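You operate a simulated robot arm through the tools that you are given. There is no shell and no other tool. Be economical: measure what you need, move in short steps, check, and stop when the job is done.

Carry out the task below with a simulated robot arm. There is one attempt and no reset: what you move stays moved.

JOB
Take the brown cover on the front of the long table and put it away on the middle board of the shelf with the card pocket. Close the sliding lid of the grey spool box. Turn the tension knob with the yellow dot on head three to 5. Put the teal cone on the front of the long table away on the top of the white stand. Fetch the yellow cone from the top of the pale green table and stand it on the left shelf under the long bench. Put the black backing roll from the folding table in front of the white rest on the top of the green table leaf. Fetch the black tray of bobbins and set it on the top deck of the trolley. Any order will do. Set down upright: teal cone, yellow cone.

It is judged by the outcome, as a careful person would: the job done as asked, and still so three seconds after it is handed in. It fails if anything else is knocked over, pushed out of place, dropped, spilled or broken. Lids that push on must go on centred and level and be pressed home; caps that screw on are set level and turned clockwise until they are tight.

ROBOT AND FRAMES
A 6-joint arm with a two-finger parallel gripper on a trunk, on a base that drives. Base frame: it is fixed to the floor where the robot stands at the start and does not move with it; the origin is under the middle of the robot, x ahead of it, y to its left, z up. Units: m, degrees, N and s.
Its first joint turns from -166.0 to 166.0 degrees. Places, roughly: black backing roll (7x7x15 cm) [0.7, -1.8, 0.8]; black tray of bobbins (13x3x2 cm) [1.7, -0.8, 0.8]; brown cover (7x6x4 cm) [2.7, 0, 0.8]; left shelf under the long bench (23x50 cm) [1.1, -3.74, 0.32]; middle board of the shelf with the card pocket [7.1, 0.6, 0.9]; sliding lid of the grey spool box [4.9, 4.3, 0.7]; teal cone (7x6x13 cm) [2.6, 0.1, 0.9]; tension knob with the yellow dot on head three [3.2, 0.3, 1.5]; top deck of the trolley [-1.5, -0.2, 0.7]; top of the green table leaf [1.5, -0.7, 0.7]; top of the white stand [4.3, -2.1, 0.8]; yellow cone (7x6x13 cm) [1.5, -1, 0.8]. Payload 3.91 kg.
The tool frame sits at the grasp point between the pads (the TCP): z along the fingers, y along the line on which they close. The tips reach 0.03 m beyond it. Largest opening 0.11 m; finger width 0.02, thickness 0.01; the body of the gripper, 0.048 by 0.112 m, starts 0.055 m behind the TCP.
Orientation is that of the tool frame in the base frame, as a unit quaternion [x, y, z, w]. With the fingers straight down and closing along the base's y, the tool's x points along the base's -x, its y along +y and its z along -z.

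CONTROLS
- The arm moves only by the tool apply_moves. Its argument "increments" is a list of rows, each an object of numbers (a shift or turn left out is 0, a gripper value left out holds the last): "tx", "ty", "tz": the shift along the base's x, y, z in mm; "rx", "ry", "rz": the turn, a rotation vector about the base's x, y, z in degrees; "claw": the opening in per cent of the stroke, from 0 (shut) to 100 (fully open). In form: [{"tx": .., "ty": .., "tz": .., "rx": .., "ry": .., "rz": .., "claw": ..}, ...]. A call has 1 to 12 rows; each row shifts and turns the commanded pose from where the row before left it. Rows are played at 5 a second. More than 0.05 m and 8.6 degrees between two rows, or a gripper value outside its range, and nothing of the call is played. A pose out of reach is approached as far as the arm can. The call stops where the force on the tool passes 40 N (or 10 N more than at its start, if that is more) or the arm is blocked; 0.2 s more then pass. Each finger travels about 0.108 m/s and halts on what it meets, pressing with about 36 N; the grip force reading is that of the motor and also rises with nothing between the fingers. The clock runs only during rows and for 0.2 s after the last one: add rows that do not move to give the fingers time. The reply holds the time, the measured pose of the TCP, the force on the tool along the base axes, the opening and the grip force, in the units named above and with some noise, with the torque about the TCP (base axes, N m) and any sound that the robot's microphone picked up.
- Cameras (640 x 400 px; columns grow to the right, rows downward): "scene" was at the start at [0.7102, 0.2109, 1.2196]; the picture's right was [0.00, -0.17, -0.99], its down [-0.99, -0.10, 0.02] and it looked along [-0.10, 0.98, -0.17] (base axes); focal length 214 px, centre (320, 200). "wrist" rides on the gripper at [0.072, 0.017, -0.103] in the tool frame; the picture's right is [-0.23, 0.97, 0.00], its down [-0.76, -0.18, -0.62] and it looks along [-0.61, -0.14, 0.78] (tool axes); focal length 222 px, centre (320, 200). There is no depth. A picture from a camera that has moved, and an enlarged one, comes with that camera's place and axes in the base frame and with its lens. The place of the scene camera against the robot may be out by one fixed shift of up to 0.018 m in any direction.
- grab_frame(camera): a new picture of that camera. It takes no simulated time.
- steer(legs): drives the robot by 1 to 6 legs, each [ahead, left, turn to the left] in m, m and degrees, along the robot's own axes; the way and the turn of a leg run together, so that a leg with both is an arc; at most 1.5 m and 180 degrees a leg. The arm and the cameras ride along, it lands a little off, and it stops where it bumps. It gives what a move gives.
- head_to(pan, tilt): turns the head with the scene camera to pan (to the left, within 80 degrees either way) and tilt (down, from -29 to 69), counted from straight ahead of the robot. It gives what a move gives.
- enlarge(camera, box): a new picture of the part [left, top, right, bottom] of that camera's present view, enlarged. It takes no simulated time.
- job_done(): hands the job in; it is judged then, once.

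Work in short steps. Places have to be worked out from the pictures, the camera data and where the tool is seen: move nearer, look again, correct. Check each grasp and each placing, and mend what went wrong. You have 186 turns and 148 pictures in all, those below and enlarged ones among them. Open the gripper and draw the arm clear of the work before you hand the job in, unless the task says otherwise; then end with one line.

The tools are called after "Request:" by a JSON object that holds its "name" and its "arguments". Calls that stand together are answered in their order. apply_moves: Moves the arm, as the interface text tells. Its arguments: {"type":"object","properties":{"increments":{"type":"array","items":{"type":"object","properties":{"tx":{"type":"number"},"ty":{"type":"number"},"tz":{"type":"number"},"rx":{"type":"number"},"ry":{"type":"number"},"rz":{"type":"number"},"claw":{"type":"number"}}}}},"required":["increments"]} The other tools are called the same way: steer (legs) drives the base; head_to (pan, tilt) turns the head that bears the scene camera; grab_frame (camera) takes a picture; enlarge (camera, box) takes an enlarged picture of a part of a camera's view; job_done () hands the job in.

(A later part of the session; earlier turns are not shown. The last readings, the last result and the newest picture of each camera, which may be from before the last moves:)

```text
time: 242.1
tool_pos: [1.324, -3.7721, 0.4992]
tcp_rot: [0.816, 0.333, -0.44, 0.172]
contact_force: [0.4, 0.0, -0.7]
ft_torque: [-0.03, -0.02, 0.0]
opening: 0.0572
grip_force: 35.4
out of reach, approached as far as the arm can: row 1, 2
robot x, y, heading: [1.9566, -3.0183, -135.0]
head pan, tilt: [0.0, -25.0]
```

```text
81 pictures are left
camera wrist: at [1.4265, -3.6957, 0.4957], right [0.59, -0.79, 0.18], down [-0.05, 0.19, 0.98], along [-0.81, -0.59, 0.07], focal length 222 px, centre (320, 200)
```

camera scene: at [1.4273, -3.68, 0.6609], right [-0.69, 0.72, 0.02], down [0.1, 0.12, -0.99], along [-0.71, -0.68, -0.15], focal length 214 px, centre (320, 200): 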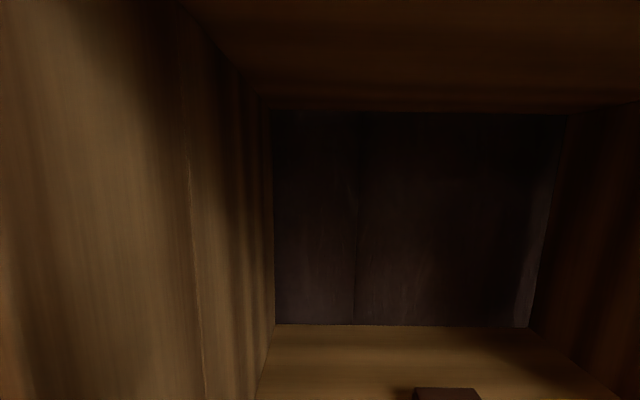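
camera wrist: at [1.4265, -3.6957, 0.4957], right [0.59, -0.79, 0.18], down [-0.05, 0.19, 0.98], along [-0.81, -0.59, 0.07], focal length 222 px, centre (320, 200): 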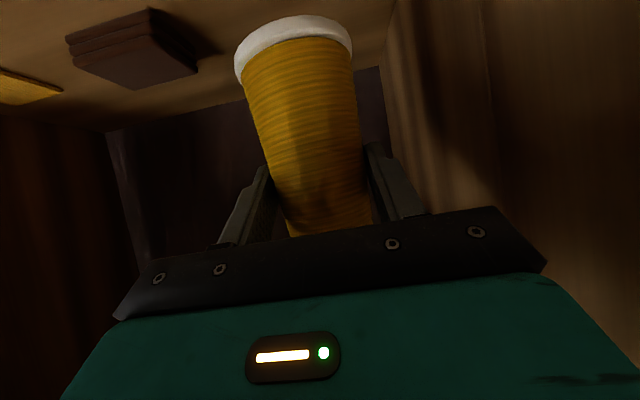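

Good. Continue in and start lowering.

Request:
{"name": "apply_moves", "arguments": {"increments": [{"tx": -40, "ty": -26, "tz": -15}, {"tx": -40, "ty": -26, "tz": -20}, {"tz": -25}, {"tz": -15}, {}]}}

Request:
{"name": "grab_frame", "arguments": {"camera": "wrist"}}

Request:
{"name": "head_to", "arguments": {"pan": 0, "tilt": 0}}

Request:
{"name": "grab_frame", "arguments": {"camera": "scene"}}

```text
refused: row 2 steps farther than a row can; nothing moved
```

```text
80 pictures are left
camera wrist: at [1.4265, -3.6957, 0.4957], right [0.59, -0.79, 0.18], down [-0.05, 0.19, 0.98], along [-0.81, -0.59, 0.07], focal length 222 px, centre (320, 200)
```

wrist: 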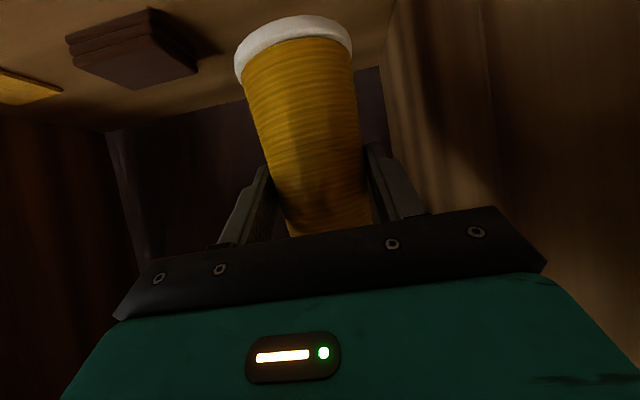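

```text
time: 242.9
tool_pos: [1.3237, -3.7711, 0.499]
tcp_rot: [0.816, 0.333, -0.439, 0.173]
contact_force: [0.1, 0.3, -1.1]
ft_torque: [-0.02, -0.03, -0.01]
opening: 0.057
grip_force: 36.2
robot x, y, heading: [1.9571, -3.0194, -135.0]
head pan, tilt: [0.0, 0.0]
```

```text
79 pictures are left
camera scene: at [1.3013, -3.79, 0.6234], right [-0.7, 0.72, 0.01], down [0.39, 0.39, -0.83], along [-0.6, -0.57, -0.55], focal length 214 px, centre (320, 200)
```

scene: 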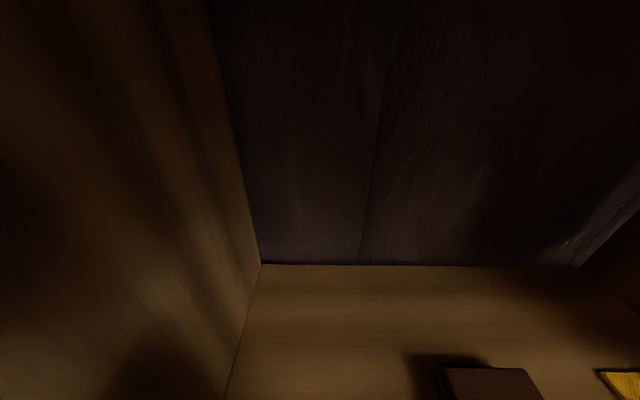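

Request:
{"name": "head_to", "arguments": {"pan": 0, "tilt": -22}}

Request:
{"name": "apply_moves", "arguments": {"increments": [{"tx": -38, "ty": -24, "tz": -12}, {"tx": -38, "ty": -24, "tz": -15}, {"tz": -25}, {"tz": -20}, {}]}}

Request:
{"name": "grab_frame", "arguments": {"camera": "wrist"}}

```text
time: 243.8
tool_pos: [1.3242, -3.772, 0.4973]
tcp_rot: [0.816, 0.334, -0.439, 0.172]
contact_force: [-0.3, -0.2, -1.5]
ft_torque: [-0.02, -0.04, -0.04]
opening: 0.0568
grip_force: 36.4
robot x, y, heading: [1.9604, -3.0133, -134.7]
head pan, tilt: [0.0, -22.0]
```

```text
time: 245.0
tool_pos: [1.2515, -3.8279, 0.4283]
tcp_rot: [0.817, 0.332, -0.439, 0.169]
contact_force: [-0.9, 1.0, -1.5]
ft_torque: [0.0, 0.02, 0.02]
opening: 0.057
grip_force: 36.2
out of reach, approached as far as the arm can: row 3, 4
robot x, y, heading: [1.9582, -3.0151, -135.2]
head pan, tilt: [0.0, -22.0]
```

```text
78 pictures are left
camera wrist: at [1.3555, -3.7514, 0.4258], right [0.58, -0.79, 0.17], down [-0.04, 0.18, 0.98], along [-0.81, -0.58, 0.07], focal length 222 px, centre (320, 200)
```

wrist: 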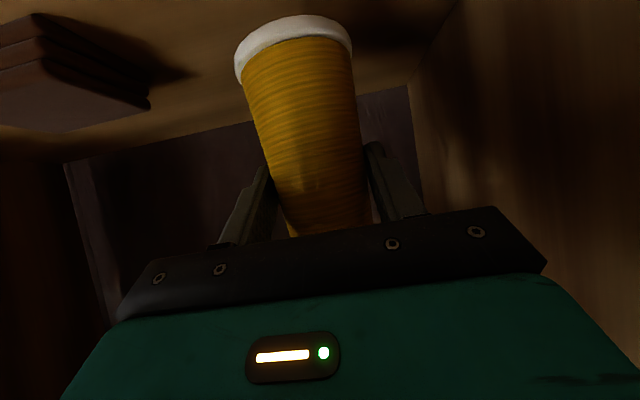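

Request:
{"name": "apply_moves", "arguments": {"increments": [{"tz": -10}, {"tz": -10}, {}]}}

```text
time: 245.8
tool_pos: [1.2536, -3.8322, 0.4094]
tcp_rot: [0.817, 0.332, -0.44, 0.169]
contact_force: [0.1, -0.6, -2.4]
ft_torque: [0.01, -0.05, 0.0]
opening: 0.0569
grip_force: 35.7
out of reach, approached as far as the arm can: row 2
robot x, y, heading: [1.9589, -3.0151, -135.1]
head pan, tilt: [0.0, -22.0]
```

Request:
{"name": "apply_moves", "arguments": {"increments": [{"tz": -6}, {"tz": -5}, {"tz": -4}, {}]}}

Request:
{"name": "grab_frame", "arguments": {"camera": "wrist"}}

```text
time: 246.9
tool_pos: [1.2527, -3.836, 0.3983]
tcp_rot: [0.816, 0.33, -0.443, 0.171]
contact_force: [-0.6, -1.0, 7.3]
ft_torque: [-0.32, -0.01, -0.05]
opening: 0.0576
grip_force: 36.0
robot x, y, heading: [1.9574, -3.0209, -135.3]
head pan, tilt: [0.0, -22.0]
stopped in row 4: the force on the tool passed its limit at 41 N (the readings are from after the stop); the commanded pose is now the measured one
```

```text
77 pictures are left
camera wrist: at [1.356, -3.7593, 0.3947], right [0.58, -0.79, 0.18], down [-0.04, 0.19, 0.98], along [-0.81, -0.58, 0.08], focal length 222 px, centre (320, 200)
```

wrist: 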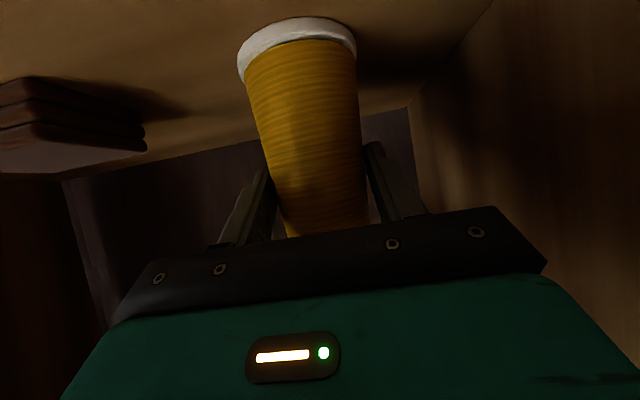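

The cone stands on the shelf. Open and check.

Request:
{"name": "apply_moves", "arguments": {"increments": [{"claw": 65}, {"claw": 80}, {}, {}]}}

Request:
{"name": "grab_frame", "arguments": {"camera": "wrist"}}

```text
time: 247.9
tool_pos: [1.2518, -3.8343, 0.3963]
tcp_rot: [0.816, 0.33, -0.443, 0.17]
contact_force: [0.0, 0.1, -0.5]
ft_torque: [0.01, 0.01, 0.01]
opening: 0.088
grip_force: 0.0
robot x, y, heading: [1.9573, -3.0135, -134.8]
head pan, tilt: [0.0, -22.0]
```

```text
76 pictures are left
camera wrist: at [1.3565, -3.7587, 0.3933], right [0.58, -0.79, 0.18], down [-0.04, 0.19, 0.98], along [-0.81, -0.58, 0.08], focal length 222 px, centre (320, 200)
```

wrist: 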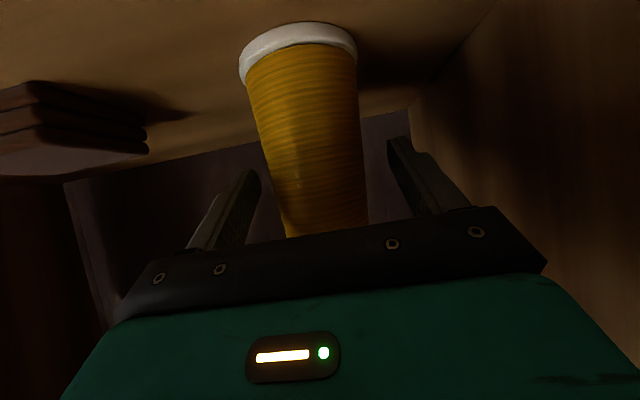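

Upright and free. Withdraw back and slightly up.

Request:
{"name": "apply_moves", "arguments": {"increments": [{"tx": 21, "ty": 21, "tz": 12}, {"tx": 21, "ty": 21, "tz": 12}, {"tx": 21, "ty": 21, "tz": 12}, {"tx": 21, "ty": 21, "tz": 12}, {"tx": 21, "ty": 21, "tz": 12}, {"tx": 21, "ty": 21, "tz": 12}, {"tx": 18, "ty": 18, "tz": 15}]}}

Request:
{"name": "grab_frame", "arguments": {"camera": "wrist"}}

```text
time: 249.5
tool_pos: [1.3992, -3.6929, 0.486]
tcp_rot: [0.818, 0.328, -0.443, 0.166]
contact_force: [-0.3, 0.0, -1.1]
ft_torque: [0.0, 0.03, -0.01]
opening: 0.088
grip_force: 0.1
out of reach, approached as far as the arm can: row 4
robot x, y, heading: [1.9531, -3.0155, -135.2]
head pan, tilt: [0.0, -22.0]
```

```text
75 pictures are left
camera wrist: at [1.5045, -3.6178, 0.4826], right [0.58, -0.8, 0.17], down [-0.04, 0.18, 0.98], along [-0.82, -0.57, 0.08], focal length 222 px, centre (320, 200)
```

wrist: 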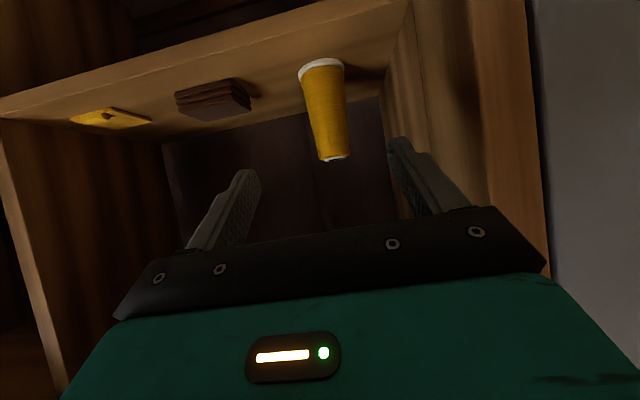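

Cone stands well. Raise out in front of the bench to travel height.

Request:
{"name": "apply_moves", "arguments": {"increments": [{"tx": 25, "ty": 25, "tz": 20}, {"tx": 25, "ty": 25, "tz": 20}, {"tx": 25, "ty": 25, "tz": 20}, {"tx": 25, "ty": 25, "tz": 20}, {"tx": 10, "ty": 10, "tz": 45}, {"tz": 45}, {"tz": 45}, {"tz": 45}, {"tz": 45}, {"tz": 45}, {"tz": 45}, {"tz": 45}]}}

```text
time: 252.1
tool_pos: [1.5083, -3.5833, 0.9251]
tcp_rot: [0.816, 0.33, -0.443, 0.17]
contact_force: [-0.3, -0.6, 0.2]
ft_torque: [-0.05, 0.01, -0.01]
opening: 0.0879
grip_force: 0.0
robot x, y, heading: [1.9591, -3.0135, -135.2]
head pan, tilt: [0.0, -22.0]
```

Raise and retract the arm, then drive back out around the white cabinet.

Request:
{"name": "apply_moves", "arguments": {"increments": [{"tz": 45}, {"tz": 45}, {"tx": 22, "ty": 28, "tz": 20}, {"tx": 22, "ty": 28}, {"tx": 22, "ty": 28}, {"tx": 22, "ty": 28}, {"tx": 22, "ty": 28}, {"tx": 22, "ty": 28}]}}

Request:
{"name": "steer", "arguments": {"legs": [[0, 0.57, 0], [0, 0.57, 0], [-0.8, 0, 0], [-0.8, 0, 0]]}}

```text
time: 253.9
tool_pos: [1.6421, -3.4166, 1.0337]
tcp_rot: [0.816, 0.33, -0.442, 0.17]
contact_force: [-0.1, -0.9, -0.6]
ft_torque: [0.01, 0.01, 0.01]
opening: 0.0877
grip_force: 0.0
robot x, y, heading: [1.9593, -3.0183, -135.1]
head pan, tilt: [0.0, -22.0]
```

```text
time: 267.8
tool_pos: [3.5764, -3.0974, 1.0341]
tcp_rot: [0.814, 0.334, -0.442, 0.173]
contact_force: [-0.2, 0.1, -0.2]
ft_torque: [0.0, 0.01, 0.01]
opening: 0.0883
grip_force: 0.1
robot x, y, heading: [3.8856, -2.6936, -134.4]
head pan, tilt: [0.0, -22.0]
```

Request:
{"name": "steer", "arguments": {"legs": [[0, -0.55, 0], [0, -0.55, 0], [-1.0, 0, 0], [0, 0, 179.4], [1.4, 0, 0], [1.4, 0, 0]]}}

```text
time: 298.9
tool_pos: [6.038, 1.1874, 1.0333]
tcp_rot: [-0.343, 0.811, 0.177, 0.44]
contact_force: [0.9, -0.5, 0.6]
ft_torque: [0.01, -0.01, 0.0]
opening: 0.088
grip_force: 0.0
robot x, y, heading: [5.7359, 0.7793, 46.7]
head pan, tilt: [0.0, -22.0]
```

Request:
{"name": "steer", "arguments": {"legs": [[0, 0, -1.7], [1.13, 0, 0], [0, 0, 90], [1.4, 0, 0], [1.4, 0, 0], [0, 0, -90]]}}

Request:
{"name": "head_to", "arguments": {"pan": 0, "tilt": 15}}

Request:
{"name": "grab_frame", "arguments": {"camera": "scene"}}

```text
time: 325.9
tool_pos: [4.8039, 3.8904, 1.034]
tcp_rot: [-0.34, 0.812, 0.176, 0.44]
contact_force: [-0.1, 0.4, -0.8]
ft_torque: [-0.02, -0.02, -0.01]
opening: 0.088
grip_force: 0.1
robot x, y, heading: [4.5001, 3.4863, 46.6]
head pan, tilt: [0.0, -22.0]
```

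```text
time: 326.9
tool_pos: [4.804, 3.8923, 1.0343]
tcp_rot: [-0.341, 0.812, 0.176, 0.44]
contact_force: [-1.2, -0.1, -0.1]
ft_torque: [0.0, -0.01, 0.03]
opening: 0.0881
grip_force: 0.1
robot x, y, heading: [4.4966, 3.4811, 46.4]
head pan, tilt: [0.0, 15.0]
```

```text
74 pictures are left
camera scene: at [4.8122, 3.9058, 1.1379], right [0.71, -0.71, 0.01], down [-0.52, -0.54, -0.66], along [0.48, 0.46, -0.75], focal length 214 px, centre (320, 200)
```

scene: 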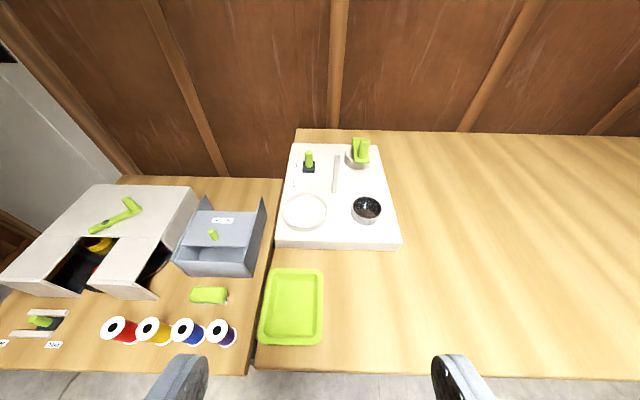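

Request:
{"name": "enlarge", "arguments": {"camera": "scene", "box": [140, 170, 300, 290]}}

```text
3.33 times, centred on (220, 230) of scene
camera zoom: at [4.8122, 3.9058, 1.1379], right [0.71, -0.71, 0.01], down [-0.52, -0.54, -0.66], along [0.48, 0.46, -0.75], focal length 715 px, centre (653, 100)
```

zoom: 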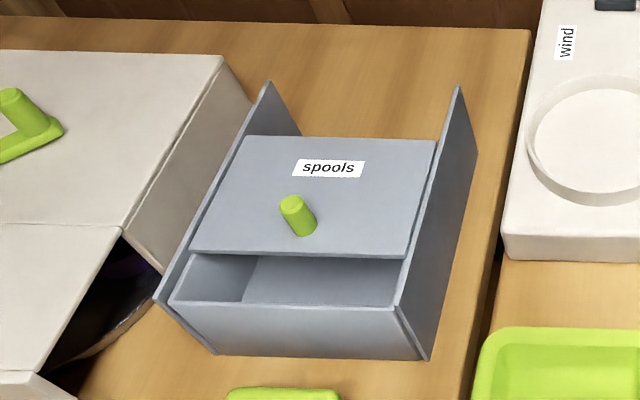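

Grey spool box: lid with green knob at ~(4.835,4.27), must slide ~4 cm toward me. Tool down above the knob.

Request:
{"name": "apply_moves", "arguments": {"increments": [{"tx": 4, "ty": 42, "tz": -8, "rx": -5.77, "ry": 5.68, "claw": 45}, {"tx": 4, "ty": 42, "tz": -8, "rx": -5.77, "ry": 5.68}, {"tx": 4, "ty": 42, "tz": -8, "rx": -5.77, "ry": 5.68}, {"tx": 4, "ty": 42, "tz": -8, "rx": -5.77, "ry": 5.68}, {"tx": 4, "ty": 42, "tz": -8, "rx": -5.77, "ry": 5.68}, {"tx": 4, "ty": 42, "tz": -8, "rx": -5.77, "ry": 5.68}, {"tx": 4, "ty": 42, "tz": -8, "rx": -5.77, "ry": 5.68}, {"tx": 2, "ty": 40, "tz": -8}, {"tx": 0, "ty": 40, "tz": -8}]}}

Request:
{"name": "head_to", "arguments": {"pan": 0, "tilt": 30}}

Request:
{"name": "grab_frame", "arguments": {"camera": "scene"}}

Request:
{"name": "grab_frame", "arguments": {"camera": "wrist"}}

```text
time: 328.9
tool_pos: [4.8355, 4.2644, 0.9634]
tcp_rot: [-0.391, 0.92, -0.006, 0.002]
contact_force: [-0.7, 0.0, 0.3]
ft_torque: [0.06, 0.01, -0.01]
opening: 0.0497
grip_force: 0.1
robot x, y, heading: [4.4972, 3.4831, 46.6]
head pan, tilt: [0.0, 15.0]
```

```text
time: 329.6
tool_pos: [4.8365, 4.2635, 0.9626]
tcp_rot: [-0.391, 0.921, -0.006, 0.001]
contact_force: [-0.1, 0.1, -1.2]
ft_torque: [-0.01, 0.0, 0.02]
opening: 0.0495
grip_force: 0.0
robot x, y, heading: [4.5024, 3.4812, 46.8]
head pan, tilt: [0.0, 30.0]
```

```text
72 pictures are left
camera scene: at [4.875, 4.31, 1.0143], right [0.72, -0.69, 0.01], down [-0.61, -0.62, 0.5], along [-0.34, -0.37, -0.87], focal length 214 px, centre (320, 200)
```

scene: 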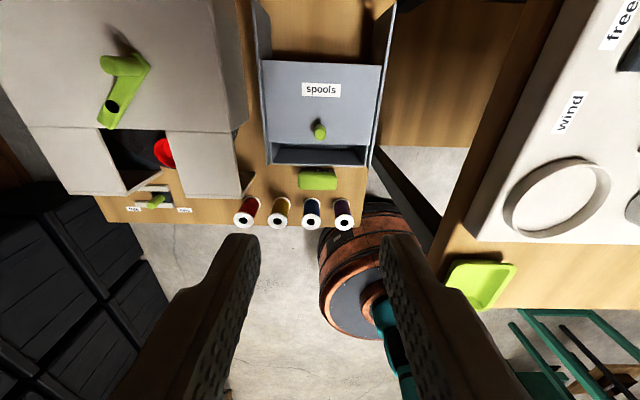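

```text
71 pictures are left
camera wrist: at [4.7731, 4.2245, 1.0675], right [-0.54, 0.84, -0.01], down [0.65, 0.43, 0.62], along [0.53, 0.33, -0.78], focal length 222 px, centre (320, 200)
```

wrist: 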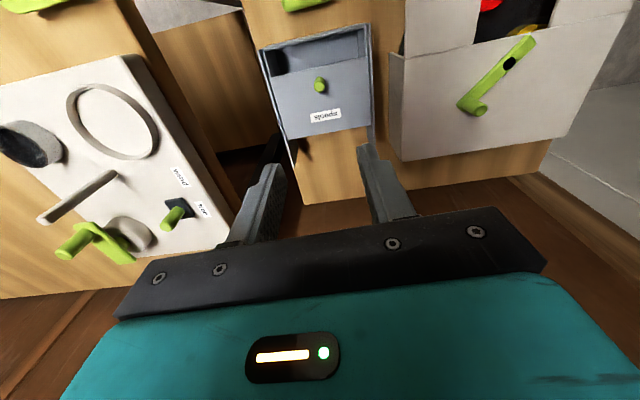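

Knob top at (4.834,4.261,0.707), right under the tool. Descend to TCP 0.716 and look.

Request:
{"name": "apply_moves", "arguments": {"increments": [{"tx": -2, "ty": -2, "tz": -45}, {"tz": -45}, {"tz": -45}, {"tz": -45}, {"tz": -35}, {"tz": -20}, {"tz": -8}, {}]}}

Request:
{"name": "grab_frame", "arguments": {"camera": "wrist"}}

```text
time: 331.4
tool_pos: [4.8334, 4.2634, 0.7223]
tcp_rot: [-0.39, 0.921, -0.004, 0.003]
contact_force: [1.5, -0.5, 35.8]
ft_torque: [0.69, 0.73, 0.0]
opening: 0.0492
grip_force: 0.1
robot x, y, heading: [4.5033, 3.483, 46.4]
head pan, tilt: [0.0, 30.0]
```

```text
70 pictures are left
camera wrist: at [4.7707, 4.2242, 0.8258], right [-0.54, 0.84, -0.01], down [0.65, 0.43, 0.63], along [0.53, 0.33, -0.78], focal length 222 px, centre (320, 200)
```

wrist: 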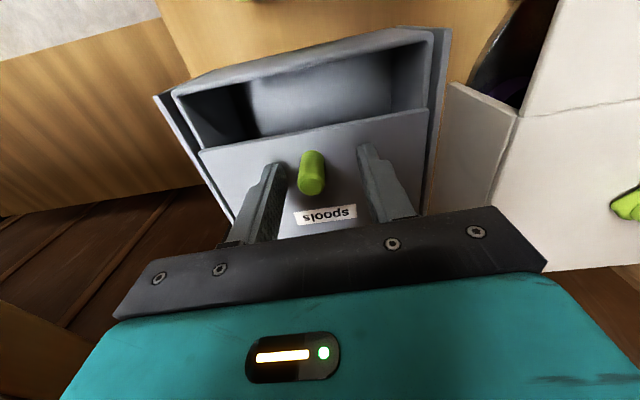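

Tips touch the lid (z≈0.692). Raise 4 mm and close on the knob.

Request:
{"name": "apply_moves", "arguments": {"increments": [{"tz": 5}, {"tx": -5, "ty": -5}, {"claw": 0}, {}, {}, {}]}}

Request:
{"name": "grab_frame", "arguments": {"camera": "wrist"}}

```text
time: 332.8
tool_pos: [4.8326, 4.2543, 0.7236]
tcp_rot: [-0.389, 0.921, -0.007, 0.001]
contact_force: [3.6, -3.9, -1.0]
ft_torque: [0.39, 0.83, 0.08]
opening: 0.0153
grip_force: 45.3
robot x, y, heading: [4.5023, 3.482, 46.3]
head pan, tilt: [0.0, 30.0]
stopped in row 6: the force on the tool passed its limit at 48 N (the readings are from after the stop); the commanded pose is now the measured one
```

```text
69 pictures are left
camera wrist: at [4.7696, 4.2176, 0.8273], right [-0.54, 0.84, -0.01], down [0.65, 0.43, 0.62], along [0.53, 0.33, -0.78], focal length 222 px, centre (320, 200)
```

wrist: 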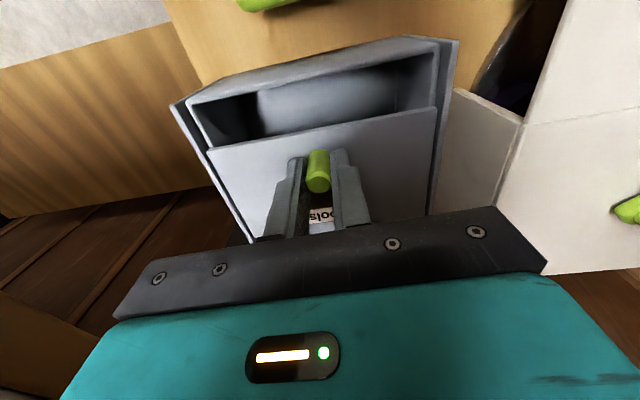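

Knob gripped. Slide the lid toward me along (-0.73,-0.69) in 5 mm steps.

Request:
{"name": "apply_moves", "arguments": {"increments": [{"tx": -3.6, "ty": -3.4}, {"tx": -3.6, "ty": -3.4}, {"tx": -3.6, "ty": -3.4}, {"tx": -3.6, "ty": -3.4}, {"tx": -3.6, "ty": -3.4}, {"tx": -3.6, "ty": -3.4}]}}

Request:
{"name": "grab_frame", "arguments": {"camera": "wrist"}}

```text
time: 334.2
tool_pos: [4.8107, 4.2357, 0.7232]
tcp_rot: [-0.389, 0.921, -0.008, 0.001]
contact_force: [4.9, -4.3, -7.6]
ft_torque: [0.58, 0.77, 0.06]
opening: 0.0151
grip_force: 45.2
robot x, y, heading: [4.5005, 3.484, 46.5]
head pan, tilt: [0.0, 30.0]
```

```text
68 pictures are left
camera wrist: at [4.7482, 4.1969, 0.8274], right [-0.54, 0.84, -0.01], down [0.65, 0.43, 0.62], along [0.53, 0.33, -0.78], focal length 222 px, centre (320, 200)
```

wrist: 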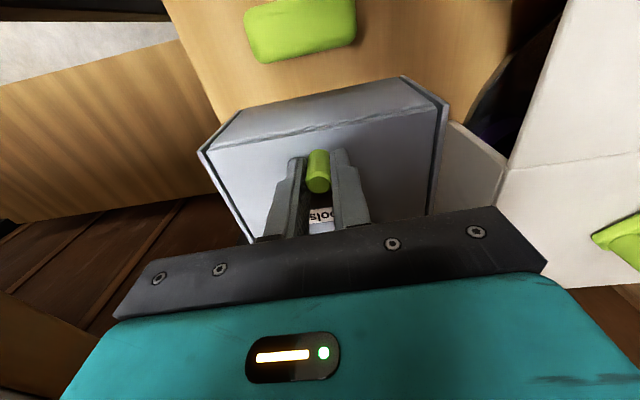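

Nearly closed; pull on until it stops.

Request:
{"name": "apply_moves", "arguments": {"increments": [{"tx": -2.2, "ty": -2}, {"tx": -2.2, "ty": -2}, {"tx": -2.2, "ty": -2}, {"tx": -2.2, "ty": -2}, {}]}}

Request:
{"name": "enlarge", "arguments": {"camera": "wrist", "box": [160, 40, 480, 260]}}

```text
time: 335.4
tool_pos: [4.8042, 4.2282, 0.7237]
tcp_rot: [-0.388, 0.922, -0.006, 0.002]
contact_force: [7.3, 8.6, -4.0]
ft_torque: [1.23, 0.25, -0.02]
opening: 0.0154
grip_force: 44.5
robot x, y, heading: [4.5012, 3.4841, 46.2]
head pan, tilt: [0.0, 30.0]
stopped in row 5: the force on the tool passed its limit at 40 N (the readings are from after the stop); the commanded pose is now the measured one
```

```text
1.82 times, centred on (320, 150) of wrist
camera zoom: at [4.7417, 4.1905, 0.8273], right [-0.54, 0.84, -0.01], down [0.65, 0.43, 0.62], along [0.53, 0.33, -0.78], focal length 404 px, centre (320, 291)
```

zoom: 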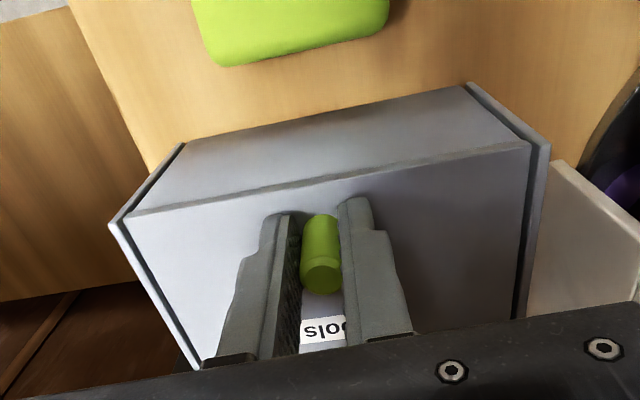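

Lid is closed against its stop. Release and lift, then check.

Request:
{"name": "apply_moves", "arguments": {"increments": [{"claw": 35}, {}, {"tz": 15}, {"tz": 45}, {"tz": 45}, {"tz": 45}, {"tz": 45}, {"tz": 45}]}}

Request:
{"name": "grab_frame", "arguments": {"camera": "wrist"}}

```text
time: 337.1
tool_pos: [4.8053, 4.2278, 0.9659]
tcp_rot: [-0.388, 0.921, -0.007, 0.001]
contact_force: [0.3, 0.3, -0.3]
ft_torque: [-0.02, 0.01, 0.0]
opening: 0.0386
grip_force: 0.0
robot x, y, heading: [4.5027, 3.4832, 46.3]
head pan, tilt: [0.0, 30.0]
```

```text
66 pictures are left
camera wrist: at [4.7431, 4.1895, 1.0693], right [-0.54, 0.84, -0.01], down [0.65, 0.43, 0.62], along [0.53, 0.33, -0.78], focal length 222 px, centre (320, 200)
```

wrist: 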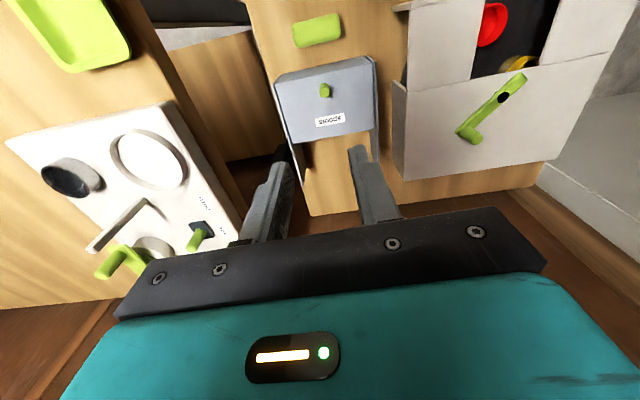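

Lid closed. Retract with tool pitched up, turn to face the long table and strafe to e≈2.2 in front of the teal cone / brown cover.

Request:
{"name": "apply_moves", "arguments": {"increments": [{"tx": -16, "ty": -38, "tz": 12, "rx": 5.8, "ry": -5.66, "claw": 100}, {"tx": -16, "ty": -38, "tz": 12, "rx": 5.8, "ry": -5.66}, {"tx": -16, "ty": -38, "tz": 12, "rx": 5.8, "ry": -5.66}, {"tx": -16, "ty": -38, "tz": 12, "rx": 5.8, "ry": -5.66}, {"tx": -16, "ty": -38, "tz": 12, "rx": 5.8, "ry": -5.66}, {"tx": -16, "ty": -38, "tz": 12, "rx": 5.8, "ry": -5.66}, {"tx": -10, "ty": -20, "rx": 5.8, "ry": -5.66}]}}

Request:
{"name": "steer", "arguments": {"legs": [[0, 0, -91.3], [0, -1.4, 0], [0, -1.4, 0], [0, -0.6, 0]]}}

Request:
{"name": "head_to", "arguments": {"pan": 0, "tilt": -15}}

Request:
{"name": "grab_frame", "arguments": {"camera": "scene"}}

```text
time: 338.8
tool_pos: [4.6974, 3.9807, 1.0371]
tcp_rot: [-0.339, 0.812, 0.178, 0.44]
contact_force: [0.2, 0.7, -0.8]
ft_torque: [-0.04, -0.01, -0.02]
opening: 0.11
grip_force: 0.0
robot x, y, heading: [4.5001, 3.4845, 46.6]
head pan, tilt: [0.0, 30.0]
```

```text
time: 359.1
tool_pos: [2.4927, 0.9687, 1.0363]
tcp_rot: [0.366, 0.801, -0.201, 0.429]
contact_force: [0.1, 0.2, -0.3]
ft_torque: [-0.02, -0.02, 0.0]
opening: 0.11
grip_force: 0.0
robot x, y, heading: [2.0125, 1.1996, -47.7]
head pan, tilt: [0.0, 30.0]
```

```text
time: 360.2
tool_pos: [2.4943, 0.9689, 1.0364]
tcp_rot: [0.365, 0.802, -0.201, 0.429]
contact_force: [-0.2, -0.3, 0.5]
ft_torque: [0.01, 0.01, 0.03]
opening: 0.1099
grip_force: 0.1
robot x, y, heading: [2.0117, 1.2031, -48.0]
head pan, tilt: [0.0, -15.0]
```

```text
65 pictures are left
camera scene: at [2.5119, 0.9476, 1.1855], right [-0.76, -0.65, 0.01], down [-0.21, 0.23, -0.95], along [0.62, -0.72, -0.32], focal length 214 px, centre (320, 200)
```

scene: 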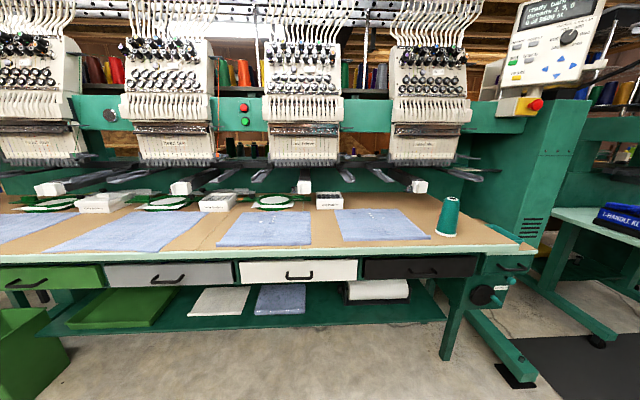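

Request:
{"name": "enlarge", "arguments": {"camera": "scene", "box": [250, 20, 360, 100]}}

Request:
{"name": "enlarge", "arguments": {"camera": "scene", "box": [390, 180, 550, 290]}}

```text
5.00 times, centred on (305, 60) of scene
camera zoom: at [2.5119, 0.9476, 1.1855], right [-0.76, -0.65, 0.01], down [-0.21, 0.23, -0.95], along [0.62, -0.72, -0.32], focal length 1072 px, centre (395, 900)
```

zoom: 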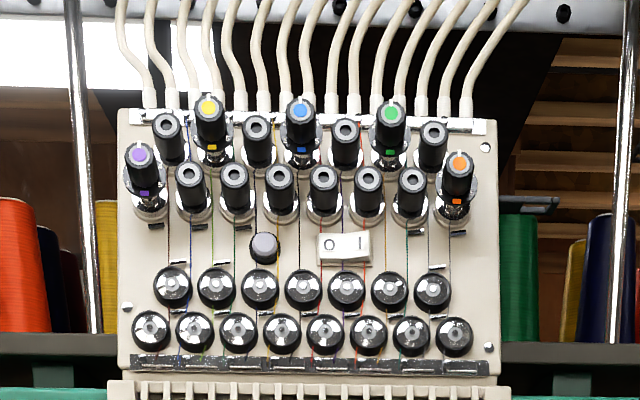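

```text
3.64 times, centred on (470, 235) of scene
camera zoom: at [2.5119, 0.9476, 1.1855], right [-0.76, -0.65, 0.01], down [-0.21, 0.23, -0.95], along [0.62, -0.72, -0.32], focal length 780 px, centre (-226, 73)
```

zoom: 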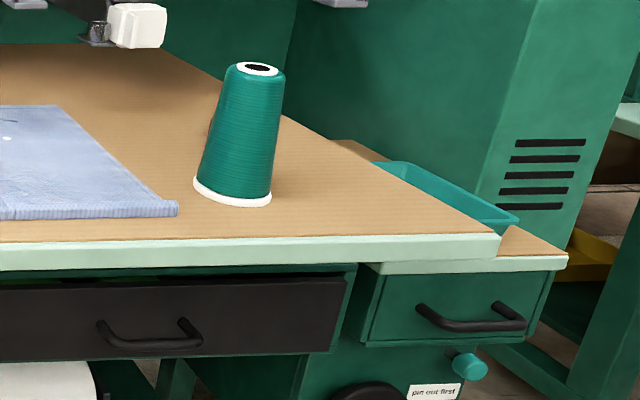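

Yellow-dot knob is the upper-left long knob on head three, ~(3.25,0.30,1.5). Move nearer: raise the arm, drive ahead 0.65 and left 0.2.

Request:
{"name": "apply_moves", "arguments": {"increments": [{"tz": 45}, {"tz": 45}, {"tz": 45}, {"tz": 45}, {"tz": 45}, {"tz": 45}, {"tz": 45}, {"tz": 45}, {"tz": 40}]}}

Request:
{"name": "steer", "arguments": {"legs": [[0, 0, 3], [0.62, 0.2, 0]]}}

Request:
{"name": "head_to", "arguments": {"pan": 0, "tilt": -20}}

Request:
{"name": "grab_frame", "arguments": {"camera": "scene"}}

```text
time: 362.2
tool_pos: [2.4939, 0.968, 1.4354]
tcp_rot: [0.365, 0.801, -0.201, 0.43]
contact_force: [0.2, 0.4, -0.2]
ft_torque: [0.02, 0.01, 0.0]
opening: 0.1102
grip_force: 0.0
robot x, y, heading: [2.0141, 1.2018, -47.8]
head pan, tilt: [0.0, -15.0]
```

```text
time: 366.3
tool_pos: [3.0826, 0.6995, 1.4352]
tcp_rot: [0.345, 0.81, -0.19, 0.434]
contact_force: [-0.5, -0.3, 0.1]
ft_torque: [0.03, -0.02, 0.01]
opening: 0.1101
grip_force: 0.1
robot x, y, heading: [2.5886, 0.9074, -45.3]
head pan, tilt: [0.0, -15.0]
```

```text
time: 366.9
tool_pos: [3.0823, 0.6992, 1.4363]
tcp_rot: [0.345, 0.81, -0.191, 0.435]
contact_force: [-0.1, -0.7, 0.8]
ft_torque: [-0.02, 0.01, 0.02]
opening: 0.1101
grip_force: 0.0
robot x, y, heading: [2.5883, 0.9079, -45.3]
head pan, tilt: [0.0, -20.0]
```

```text
62 pictures are left
camera scene: at [3.1013, 0.6792, 1.5929], right [-0.73, -0.69, 0.01], down [-0.17, 0.16, -0.97], along [0.67, -0.71, -0.23], focal length 214 px, centre (320, 200)
```

scene: 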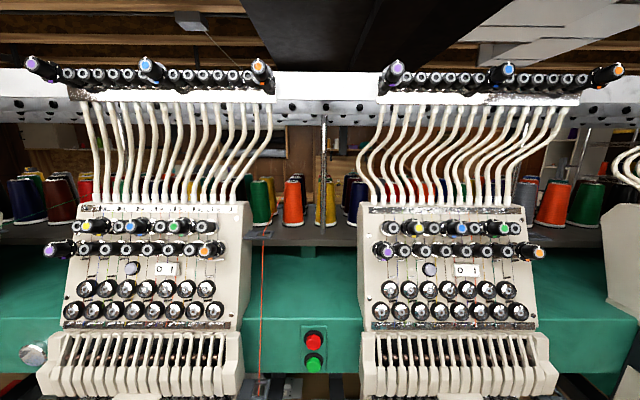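

The right head here is head three; its yellow knob ≈(3.19,0.37,1.47). Zoom in.

Request:
{"name": "enlarge", "arguments": {"camera": "scene", "box": [370, 200, 470, 260]}}

```text
6.40 times, centred on (420, 230) of scene
camera zoom: at [3.1013, 0.6792, 1.5929], right [-0.73, -0.69, 0.01], down [-0.17, 0.16, -0.97], along [0.67, -0.71, -0.23], focal length 1373 px, centre (-320, 8)
```

zoom: 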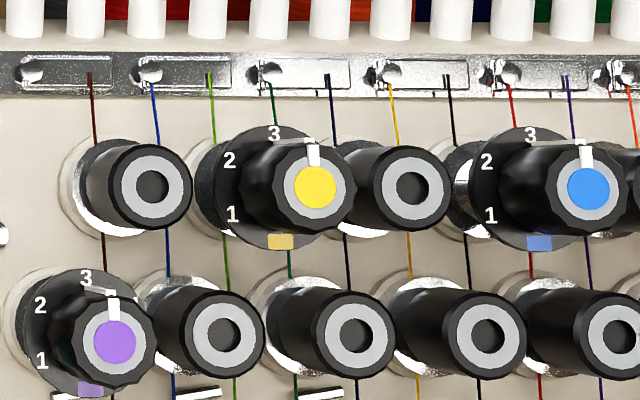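

The knob's dial shows 1-2-3 clockwise with pointer at 3. Neighbouring posts are tight, so I need a profile view: move forward in the gap between heads and look sideways.

Request:
{"name": "apply_moves", "arguments": {"increments": [{"tx": 35, "ty": -25}, {"tx": 30, "ty": -30}, {"tx": 25, "ty": -25, "tz": 20}]}}

Request:
{"name": "head_to", "arguments": {"pan": -70, "tilt": -5}}

Request:
{"name": "grab_frame", "arguments": {"camera": "scene"}}

```text
time: 367.7
tool_pos: [3.1722, 0.6193, 1.4558]
tcp_rot: [0.347, 0.809, -0.192, 0.435]
contact_force: [-1.6, 0.1, 0.5]
ft_torque: [0.0, -0.05, 0.02]
opening: 0.1102
grip_force: 0.0
robot x, y, heading: [2.5857, 0.9069, -45.2]
head pan, tilt: [0.0, -20.0]
```

```text
time: 369.1
tool_pos: [3.1716, 0.6189, 1.4537]
tcp_rot: [0.346, 0.81, -0.191, 0.434]
contact_force: [0.2, 0.5, 0.4]
ft_torque: [0.01, 0.0, 0.0]
opening: 0.1104
grip_force: 0.0
robot x, y, heading: [2.5892, 0.909, -45.2]
head pan, tilt: [-70.0, -5.0]
```

```text
60 pictures are left
camera scene: at [3.0977, 0.5795, 1.6195], right [-0.79, 0.34, 0.52], down [-0.42, 0.32, -0.85], along [-0.45, -0.89, -0.11], focal length 214 px, centre (320, 200)
```

scene: 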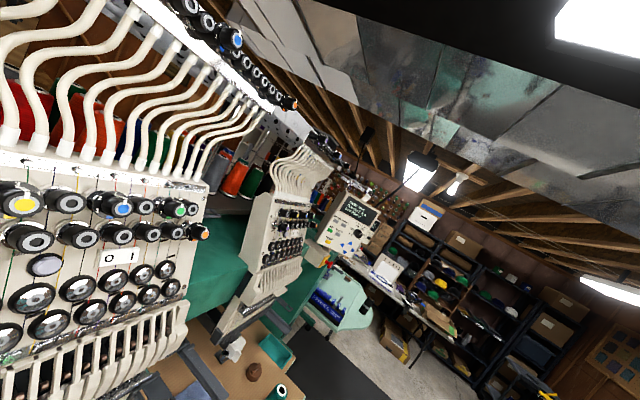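

Request:
{"name": "enlarge", "arguments": {"camera": "scene", "box": [0, 160, 130, 260]}}

```text
4.00 times, centred on (65, 210) of scene
camera zoom: at [3.0977, 0.5795, 1.6195], right [-0.79, 0.34, 0.52], down [-0.42, 0.32, -0.85], along [-0.45, -0.89, -0.11], focal length 858 px, centre (1340, 160)
```

zoom: 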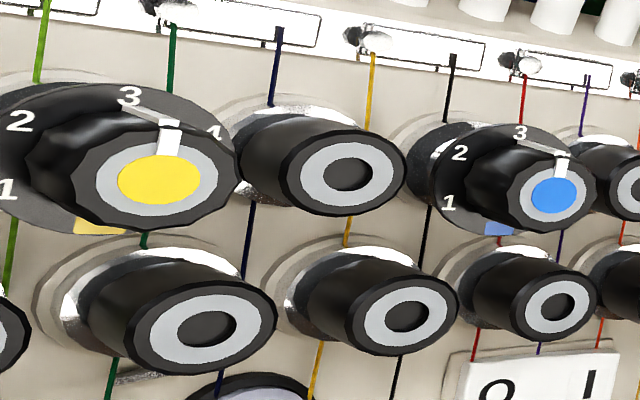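

Knob tip is at (3.201,0.356,1.480), axis tilted ~21° up toward me, posts 23 mm apart. I'll grip with jaws near vertical and turn in two ~60° strokes. Set up a pre-grasp with 12° pitch up, 59.5° roll.

Request:
{"name": "apply_moves", "arguments": {"increments": [{"tx": -8, "ty": -18, "tz": 9, "rx": -4.35, "ry": -4.13, "claw": 24}, {"tx": -8, "ty": -18, "tz": 9, "rx": -4.35, "ry": -4.13}, {"tx": -8, "ty": -18, "tz": 9, "rx": 5.44, "ry": -5.73, "rz": -3.12}, {"tx": -8, "ty": -18, "tz": 9, "rx": 5.44, "ry": -5.73, "rz": -3.12}, {"tx": -8, "ty": -18, "tz": 9, "rx": 5.44, "ry": -5.73, "rz": -3.12}, {"tx": -8, "ty": -18, "tz": 9, "rx": 5.44, "ry": -5.73, "rz": -3.12}, {"tx": -8, "ty": -18, "tz": 9, "rx": 5.44, "ry": -5.73, "rz": -3.12}, {"tx": -8, "ty": -18, "tz": 9, "rx": 5.44, "ry": -5.73, "rz": -3.12}, {"tx": -8, "ty": -18, "tz": 9, "rx": 5.44, "ry": -5.73, "rz": -3.12}]}}

Request:
{"name": "head_to", "arguments": {"pan": 0, "tilt": 25}}

Request:
{"name": "grab_frame", "arguments": {"camera": "scene"}}

Request:
{"name": "grab_frame", "arguments": {"camera": "wrist"}}

```text
time: 371.1
tool_pos: [3.0999, 0.4569, 1.5381]
tcp_rot: [0.66, 0.499, 0.06, 0.559]
contact_force: [-0.3, -0.5, -0.5]
ft_torque: [0.0, 0.01, 0.0]
opening: 0.0267
grip_force: 0.0
robot x, y, heading: [2.5904, 0.9087, -45.0]
head pan, tilt: [-70.0, -5.0]
```

```text
time: 372.5
tool_pos: [3.1001, 0.4575, 1.5361]
tcp_rot: [0.659, 0.499, 0.06, 0.559]
contact_force: [-0.3, 0.3, 0.8]
ft_torque: [0.03, 0.01, 0.03]
opening: 0.0265
grip_force: 0.0
robot x, y, heading: [2.5906, 0.9046, -45.2]
head pan, tilt: [0.0, 25.0]
```

```text
58 pictures are left
camera scene: at [3.0379, 0.4347, 1.5954], right [-0.59, -0.12, -0.8], down [0.18, 0.94, -0.28], along [0.78, -0.31, -0.54], focal length 214 px, centre (320, 200)
```

scene: 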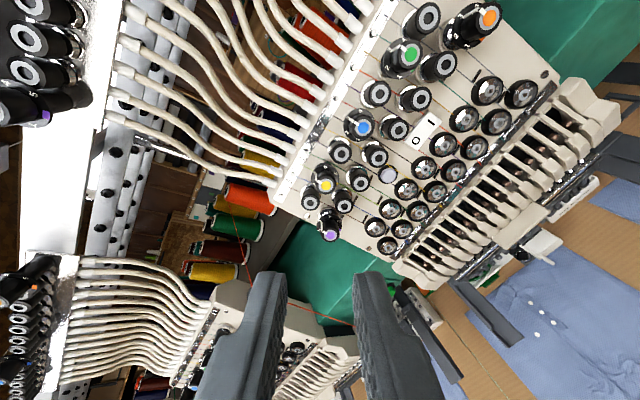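

```text
57 pictures are left
camera wrist: at [3.0804, 0.5828, 1.5542], right [0.47, -0.04, 0.88], down [-0.88, -0.15, 0.45], along [0.11, -0.99, -0.11], focal length 222 px, centre (320, 200)
```

wrist: 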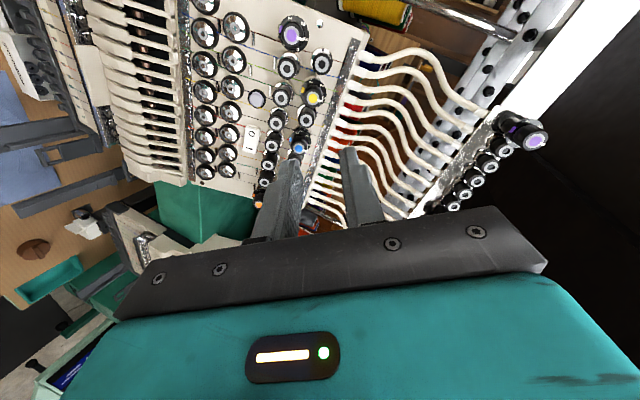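

Request:
{"name": "enlarge", "arguments": {"camera": "scene", "box": [280, 150, 370, 220]}}

Request:
{"name": "enlarge", "arguments": {"camera": "wrist", "box": [260, 60, 360, 140]}}

```text
5.71 times, centred on (325, 185) of scene
camera zoom: at [3.0379, 0.4347, 1.5954], right [-0.59, -0.12, -0.8], down [0.18, 0.94, -0.28], along [0.78, -0.31, -0.54], focal length 1226 px, centre (291, 286)
```

zoom: 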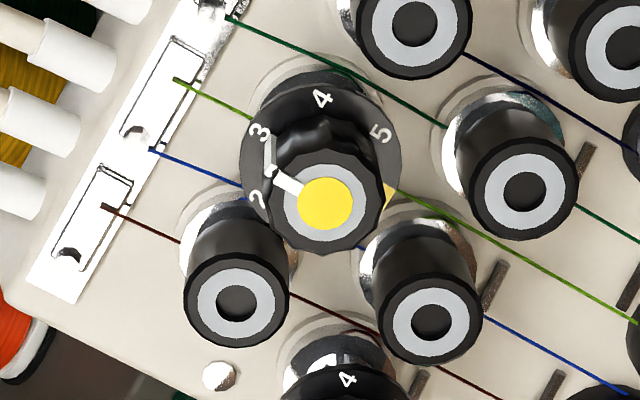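

```text
5.00 times, centred on (310, 100) of wrist
camera zoom: at [3.0804, 0.5828, 1.5542], right [0.47, -0.04, 0.88], down [-0.88, -0.15, 0.45], along [0.11, -0.99, -0.11], focal length 1111 px, centre (370, 700)
```

zoom: 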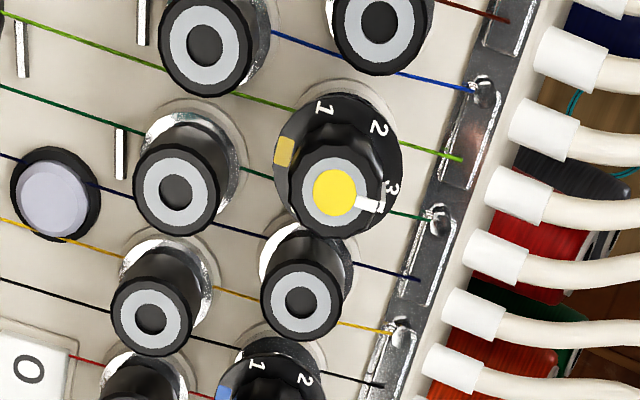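

Dial confirmed: 1–5 at 60° spacing, pointer at 3, so +120° clockwise. Refined tip (3.205,0.352,1.470). Correct laterally and advance 100 mm, then re-check.

Request:
{"name": "apply_moves", "arguments": {"increments": [{"tx": 1.4, "ty": 4.9, "tz": -7.4}, {"tx": 21.2, "ty": -22.6, "tz": -12.2}, {"tx": 21.2, "ty": -22.6, "tz": -12.2}, {"tx": 21.2, "ty": -22.6, "tz": -12.2}, {}]}}

Request:
{"name": "enlarge", "arguments": {"camera": "wrist", "box": [220, 80, 420, 240]}}

Request:
{"name": "enlarge", "arguments": {"camera": "scene", "box": [200, 150, 440, 330]}}

```text
time: 373.7
tool_pos: [3.1663, 0.393, 1.4927]
tcp_rot: [0.659, 0.5, 0.06, 0.558]
contact_force: [0.0, -0.4, -0.6]
ft_torque: [0.03, 0.01, -0.06]
opening: 0.0265
grip_force: 0.1
robot x, y, heading: [2.5861, 0.9122, -45.3]
head pan, tilt: [0.0, 25.0]
```

```text
2.50 times, centred on (320, 160) of wrist
camera zoom: at [3.1469, 0.5189, 1.5098], right [0.47, -0.05, 0.88], down [-0.88, -0.15, 0.45], along [0.11, -0.99, -0.11], focal length 555 px, centre (320, 300)
```

zoom: 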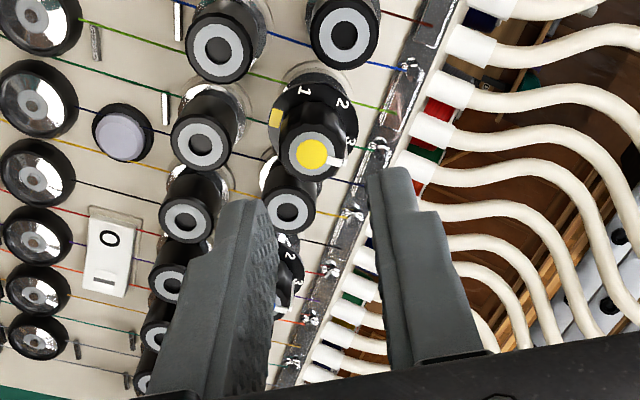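

```text
2.22 times, centred on (320, 240) of scene
camera zoom: at [3.1044, 0.3708, 1.5509], right [-0.59, -0.12, -0.8], down [0.18, 0.94, -0.28], along [0.79, -0.31, -0.54], focal length 477 px, centre (320, 111)
```

zoom: 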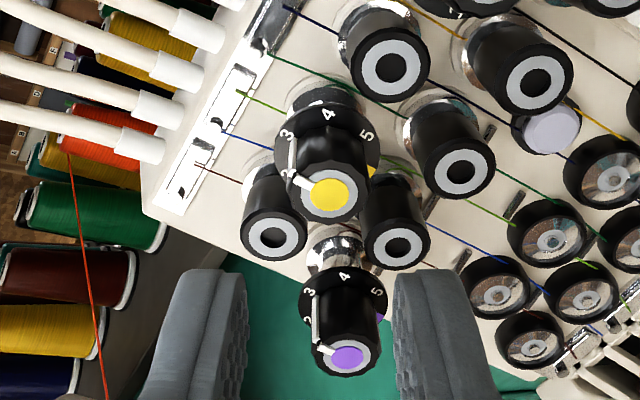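

Aligned within ~1 mm. Advance 40 mm to overlap the knob by ~9 mm.

Request:
{"name": "apply_moves", "arguments": {"increments": [{"tx": 6.6, "ty": -6.6, "tz": -4}, {"tx": 6.4, "ty": -6.8, "tz": -3.7}, {"tx": 6.4, "ty": -6.8, "tz": -3.7}, {"tx": 6.4, "ty": -6.8, "tz": -3.7}, {}]}}

Request:
{"name": "enlarge", "arguments": {"camera": "wrist", "box": [220, 80, 420, 240]}}

```text
time: 374.9
tool_pos: [3.192, 0.3669, 1.4777]
tcp_rot: [0.659, 0.5, 0.061, 0.559]
contact_force: [-0.1, 0.4, 0.0]
ft_torque: [-0.04, 0.01, 0.03]
opening: 0.0261
grip_force: 0.0
robot x, y, heading: [2.5858, 0.9117, -45.0]
head pan, tilt: [0.0, 25.0]
```

```text
2.50 times, centred on (320, 160) of wrist
camera zoom: at [3.1719, 0.4921, 1.495], right [0.47, -0.05, 0.88], down [-0.88, -0.15, 0.45], along [0.11, -0.99, -0.11], focal length 555 px, centre (320, 300)
```

zoom: 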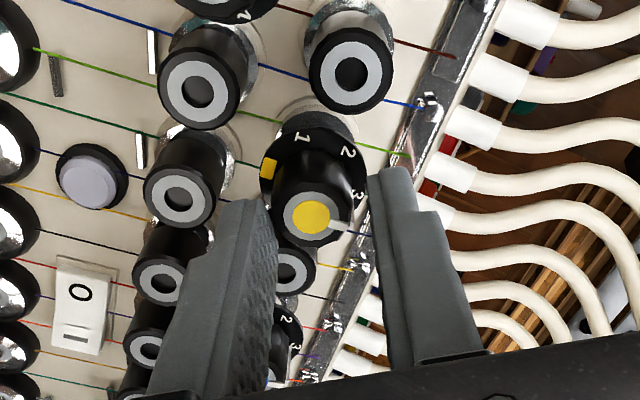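

Fingers bracket the knob with no contact. Close.

Request:
{"name": "apply_moves", "arguments": {"increments": [{"claw": 10}, {"claw": 0}, {}, {}]}}

Request:
{"name": "enlarge", "arguments": {"camera": "wrist", "box": [220, 80, 420, 240]}}

```text
time: 375.7
tool_pos: [3.1902, 0.3662, 1.476]
tcp_rot: [0.662, 0.499, 0.059, 0.557]
contact_force: [-3.4, -0.9, -0.8]
ft_torque: [0.42, 0.04, 0.64]
opening: 0.0212
grip_force: 44.9
robot x, y, heading: [2.5885, 0.9064, -44.9]
head pan, tilt: [0.0, 25.0]
stopped in row 3: the force on the tool passed its limit at 41 N (the readings are from after the stop); the commanded pose is now the measured one
```

```text
2.50 times, centred on (320, 160) of wrist
camera zoom: at [3.1707, 0.4909, 1.4942], right [0.47, -0.05, 0.88], down [-0.88, -0.15, 0.46], along [0.11, -0.99, -0.11], focal length 555 px, centre (320, 300)
```

zoom: 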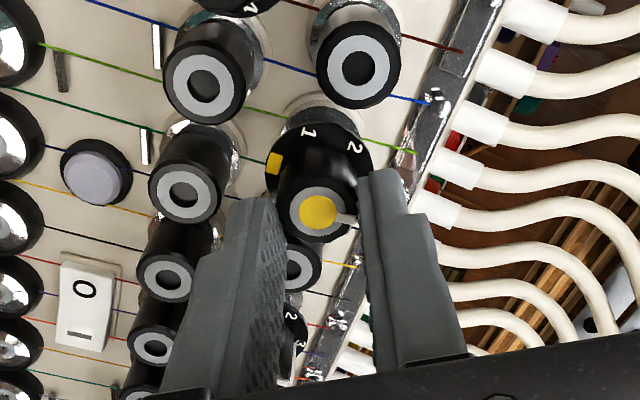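

Gripped. Turn clockwise (about tool axis) 30° first.

Request:
{"name": "apply_moves", "arguments": {"increments": [{"rx": 3.82, "ry": -4.06, "rz": -2.2}, {"rx": 3.82, "ry": -4.06, "rz": -2.2}, {"rx": 3.82, "ry": -4.06, "rz": -2.2}, {"rx": 3.82, "ry": -4.06, "rz": -2.2}, {"rx": 3.82, "ry": -4.06, "rz": -2.2}]}}

Request:
{"name": "enlarge", "arguments": {"camera": "wrist", "box": [220, 80, 420, 240]}}

```text
time: 376.9
tool_pos: [3.1891, 0.3663, 1.4746]
tcp_rot: [0.768, 0.312, 0.202, 0.521]
contact_force: [-23.7, 10.6, -29.2]
ft_torque: [0.67, 0.5, 0.46]
opening: 0.0218
grip_force: 45.2
robot x, y, heading: [2.5884, 0.9104, -45.1]
head pan, tilt: [0.0, 25.0]
```

```text
2.50 times, centred on (320, 160) of wrist
camera zoom: at [3.1811, 0.4816, 1.5292], right [0.1, -0.41, 0.91], down [-1.0, -0.06, 0.08], along [0.02, -0.91, -0.42], focal length 555 px, centre (320, 300)
```

zoom: 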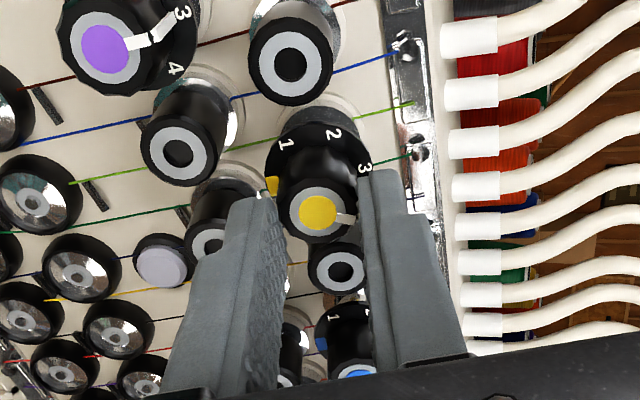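

Pointer moves with the grip. Relieve ~1.5 mm of lateral load and turn another 30°.

Request:
{"name": "apply_moves", "arguments": {"increments": [{"tx": -1.0, "ty": 0.3, "tz": -1.2}, {"rx": 3.82, "ry": -4.06, "rz": -2.2}, {"rx": 3.82, "ry": -4.06, "rz": -2.2}, {"rx": 3.82, "ry": -4.06, "rz": -2.2}, {"rx": 3.82, "ry": -4.06, "rz": -2.2}, {"rx": 3.82, "ry": -4.06, "rz": -2.2}]}}

Request:
{"name": "enlarge", "arguments": {"camera": "wrist", "box": [220, 80, 420, 240]}}

```text
time: 378.3
tool_pos: [3.1881, 0.3656, 1.4741]
tcp_rot: [0.822, 0.104, 0.331, 0.451]
contact_force: [-18.5, 12.2, -33.7]
ft_torque: [0.65, 0.66, 0.15]
opening: 0.0217
grip_force: 44.9
robot x, y, heading: [2.5873, 0.9068, -45.2]
head pan, tilt: [0.0, 25.0]
```

```text
2.50 times, centred on (320, 160) of wrist
camera zoom: at [3.1766, 0.4607, 1.5599], right [-0.3, -0.66, 0.69], down [-0.95, 0.16, -0.25], along [0.06, -0.73, -0.68], focal length 555 px, centre (320, 300)
```

zoom: 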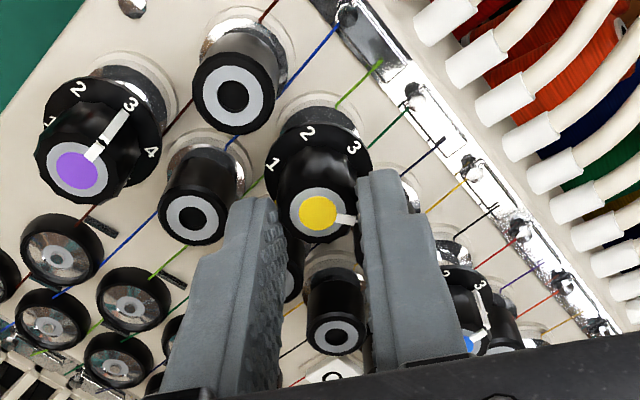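

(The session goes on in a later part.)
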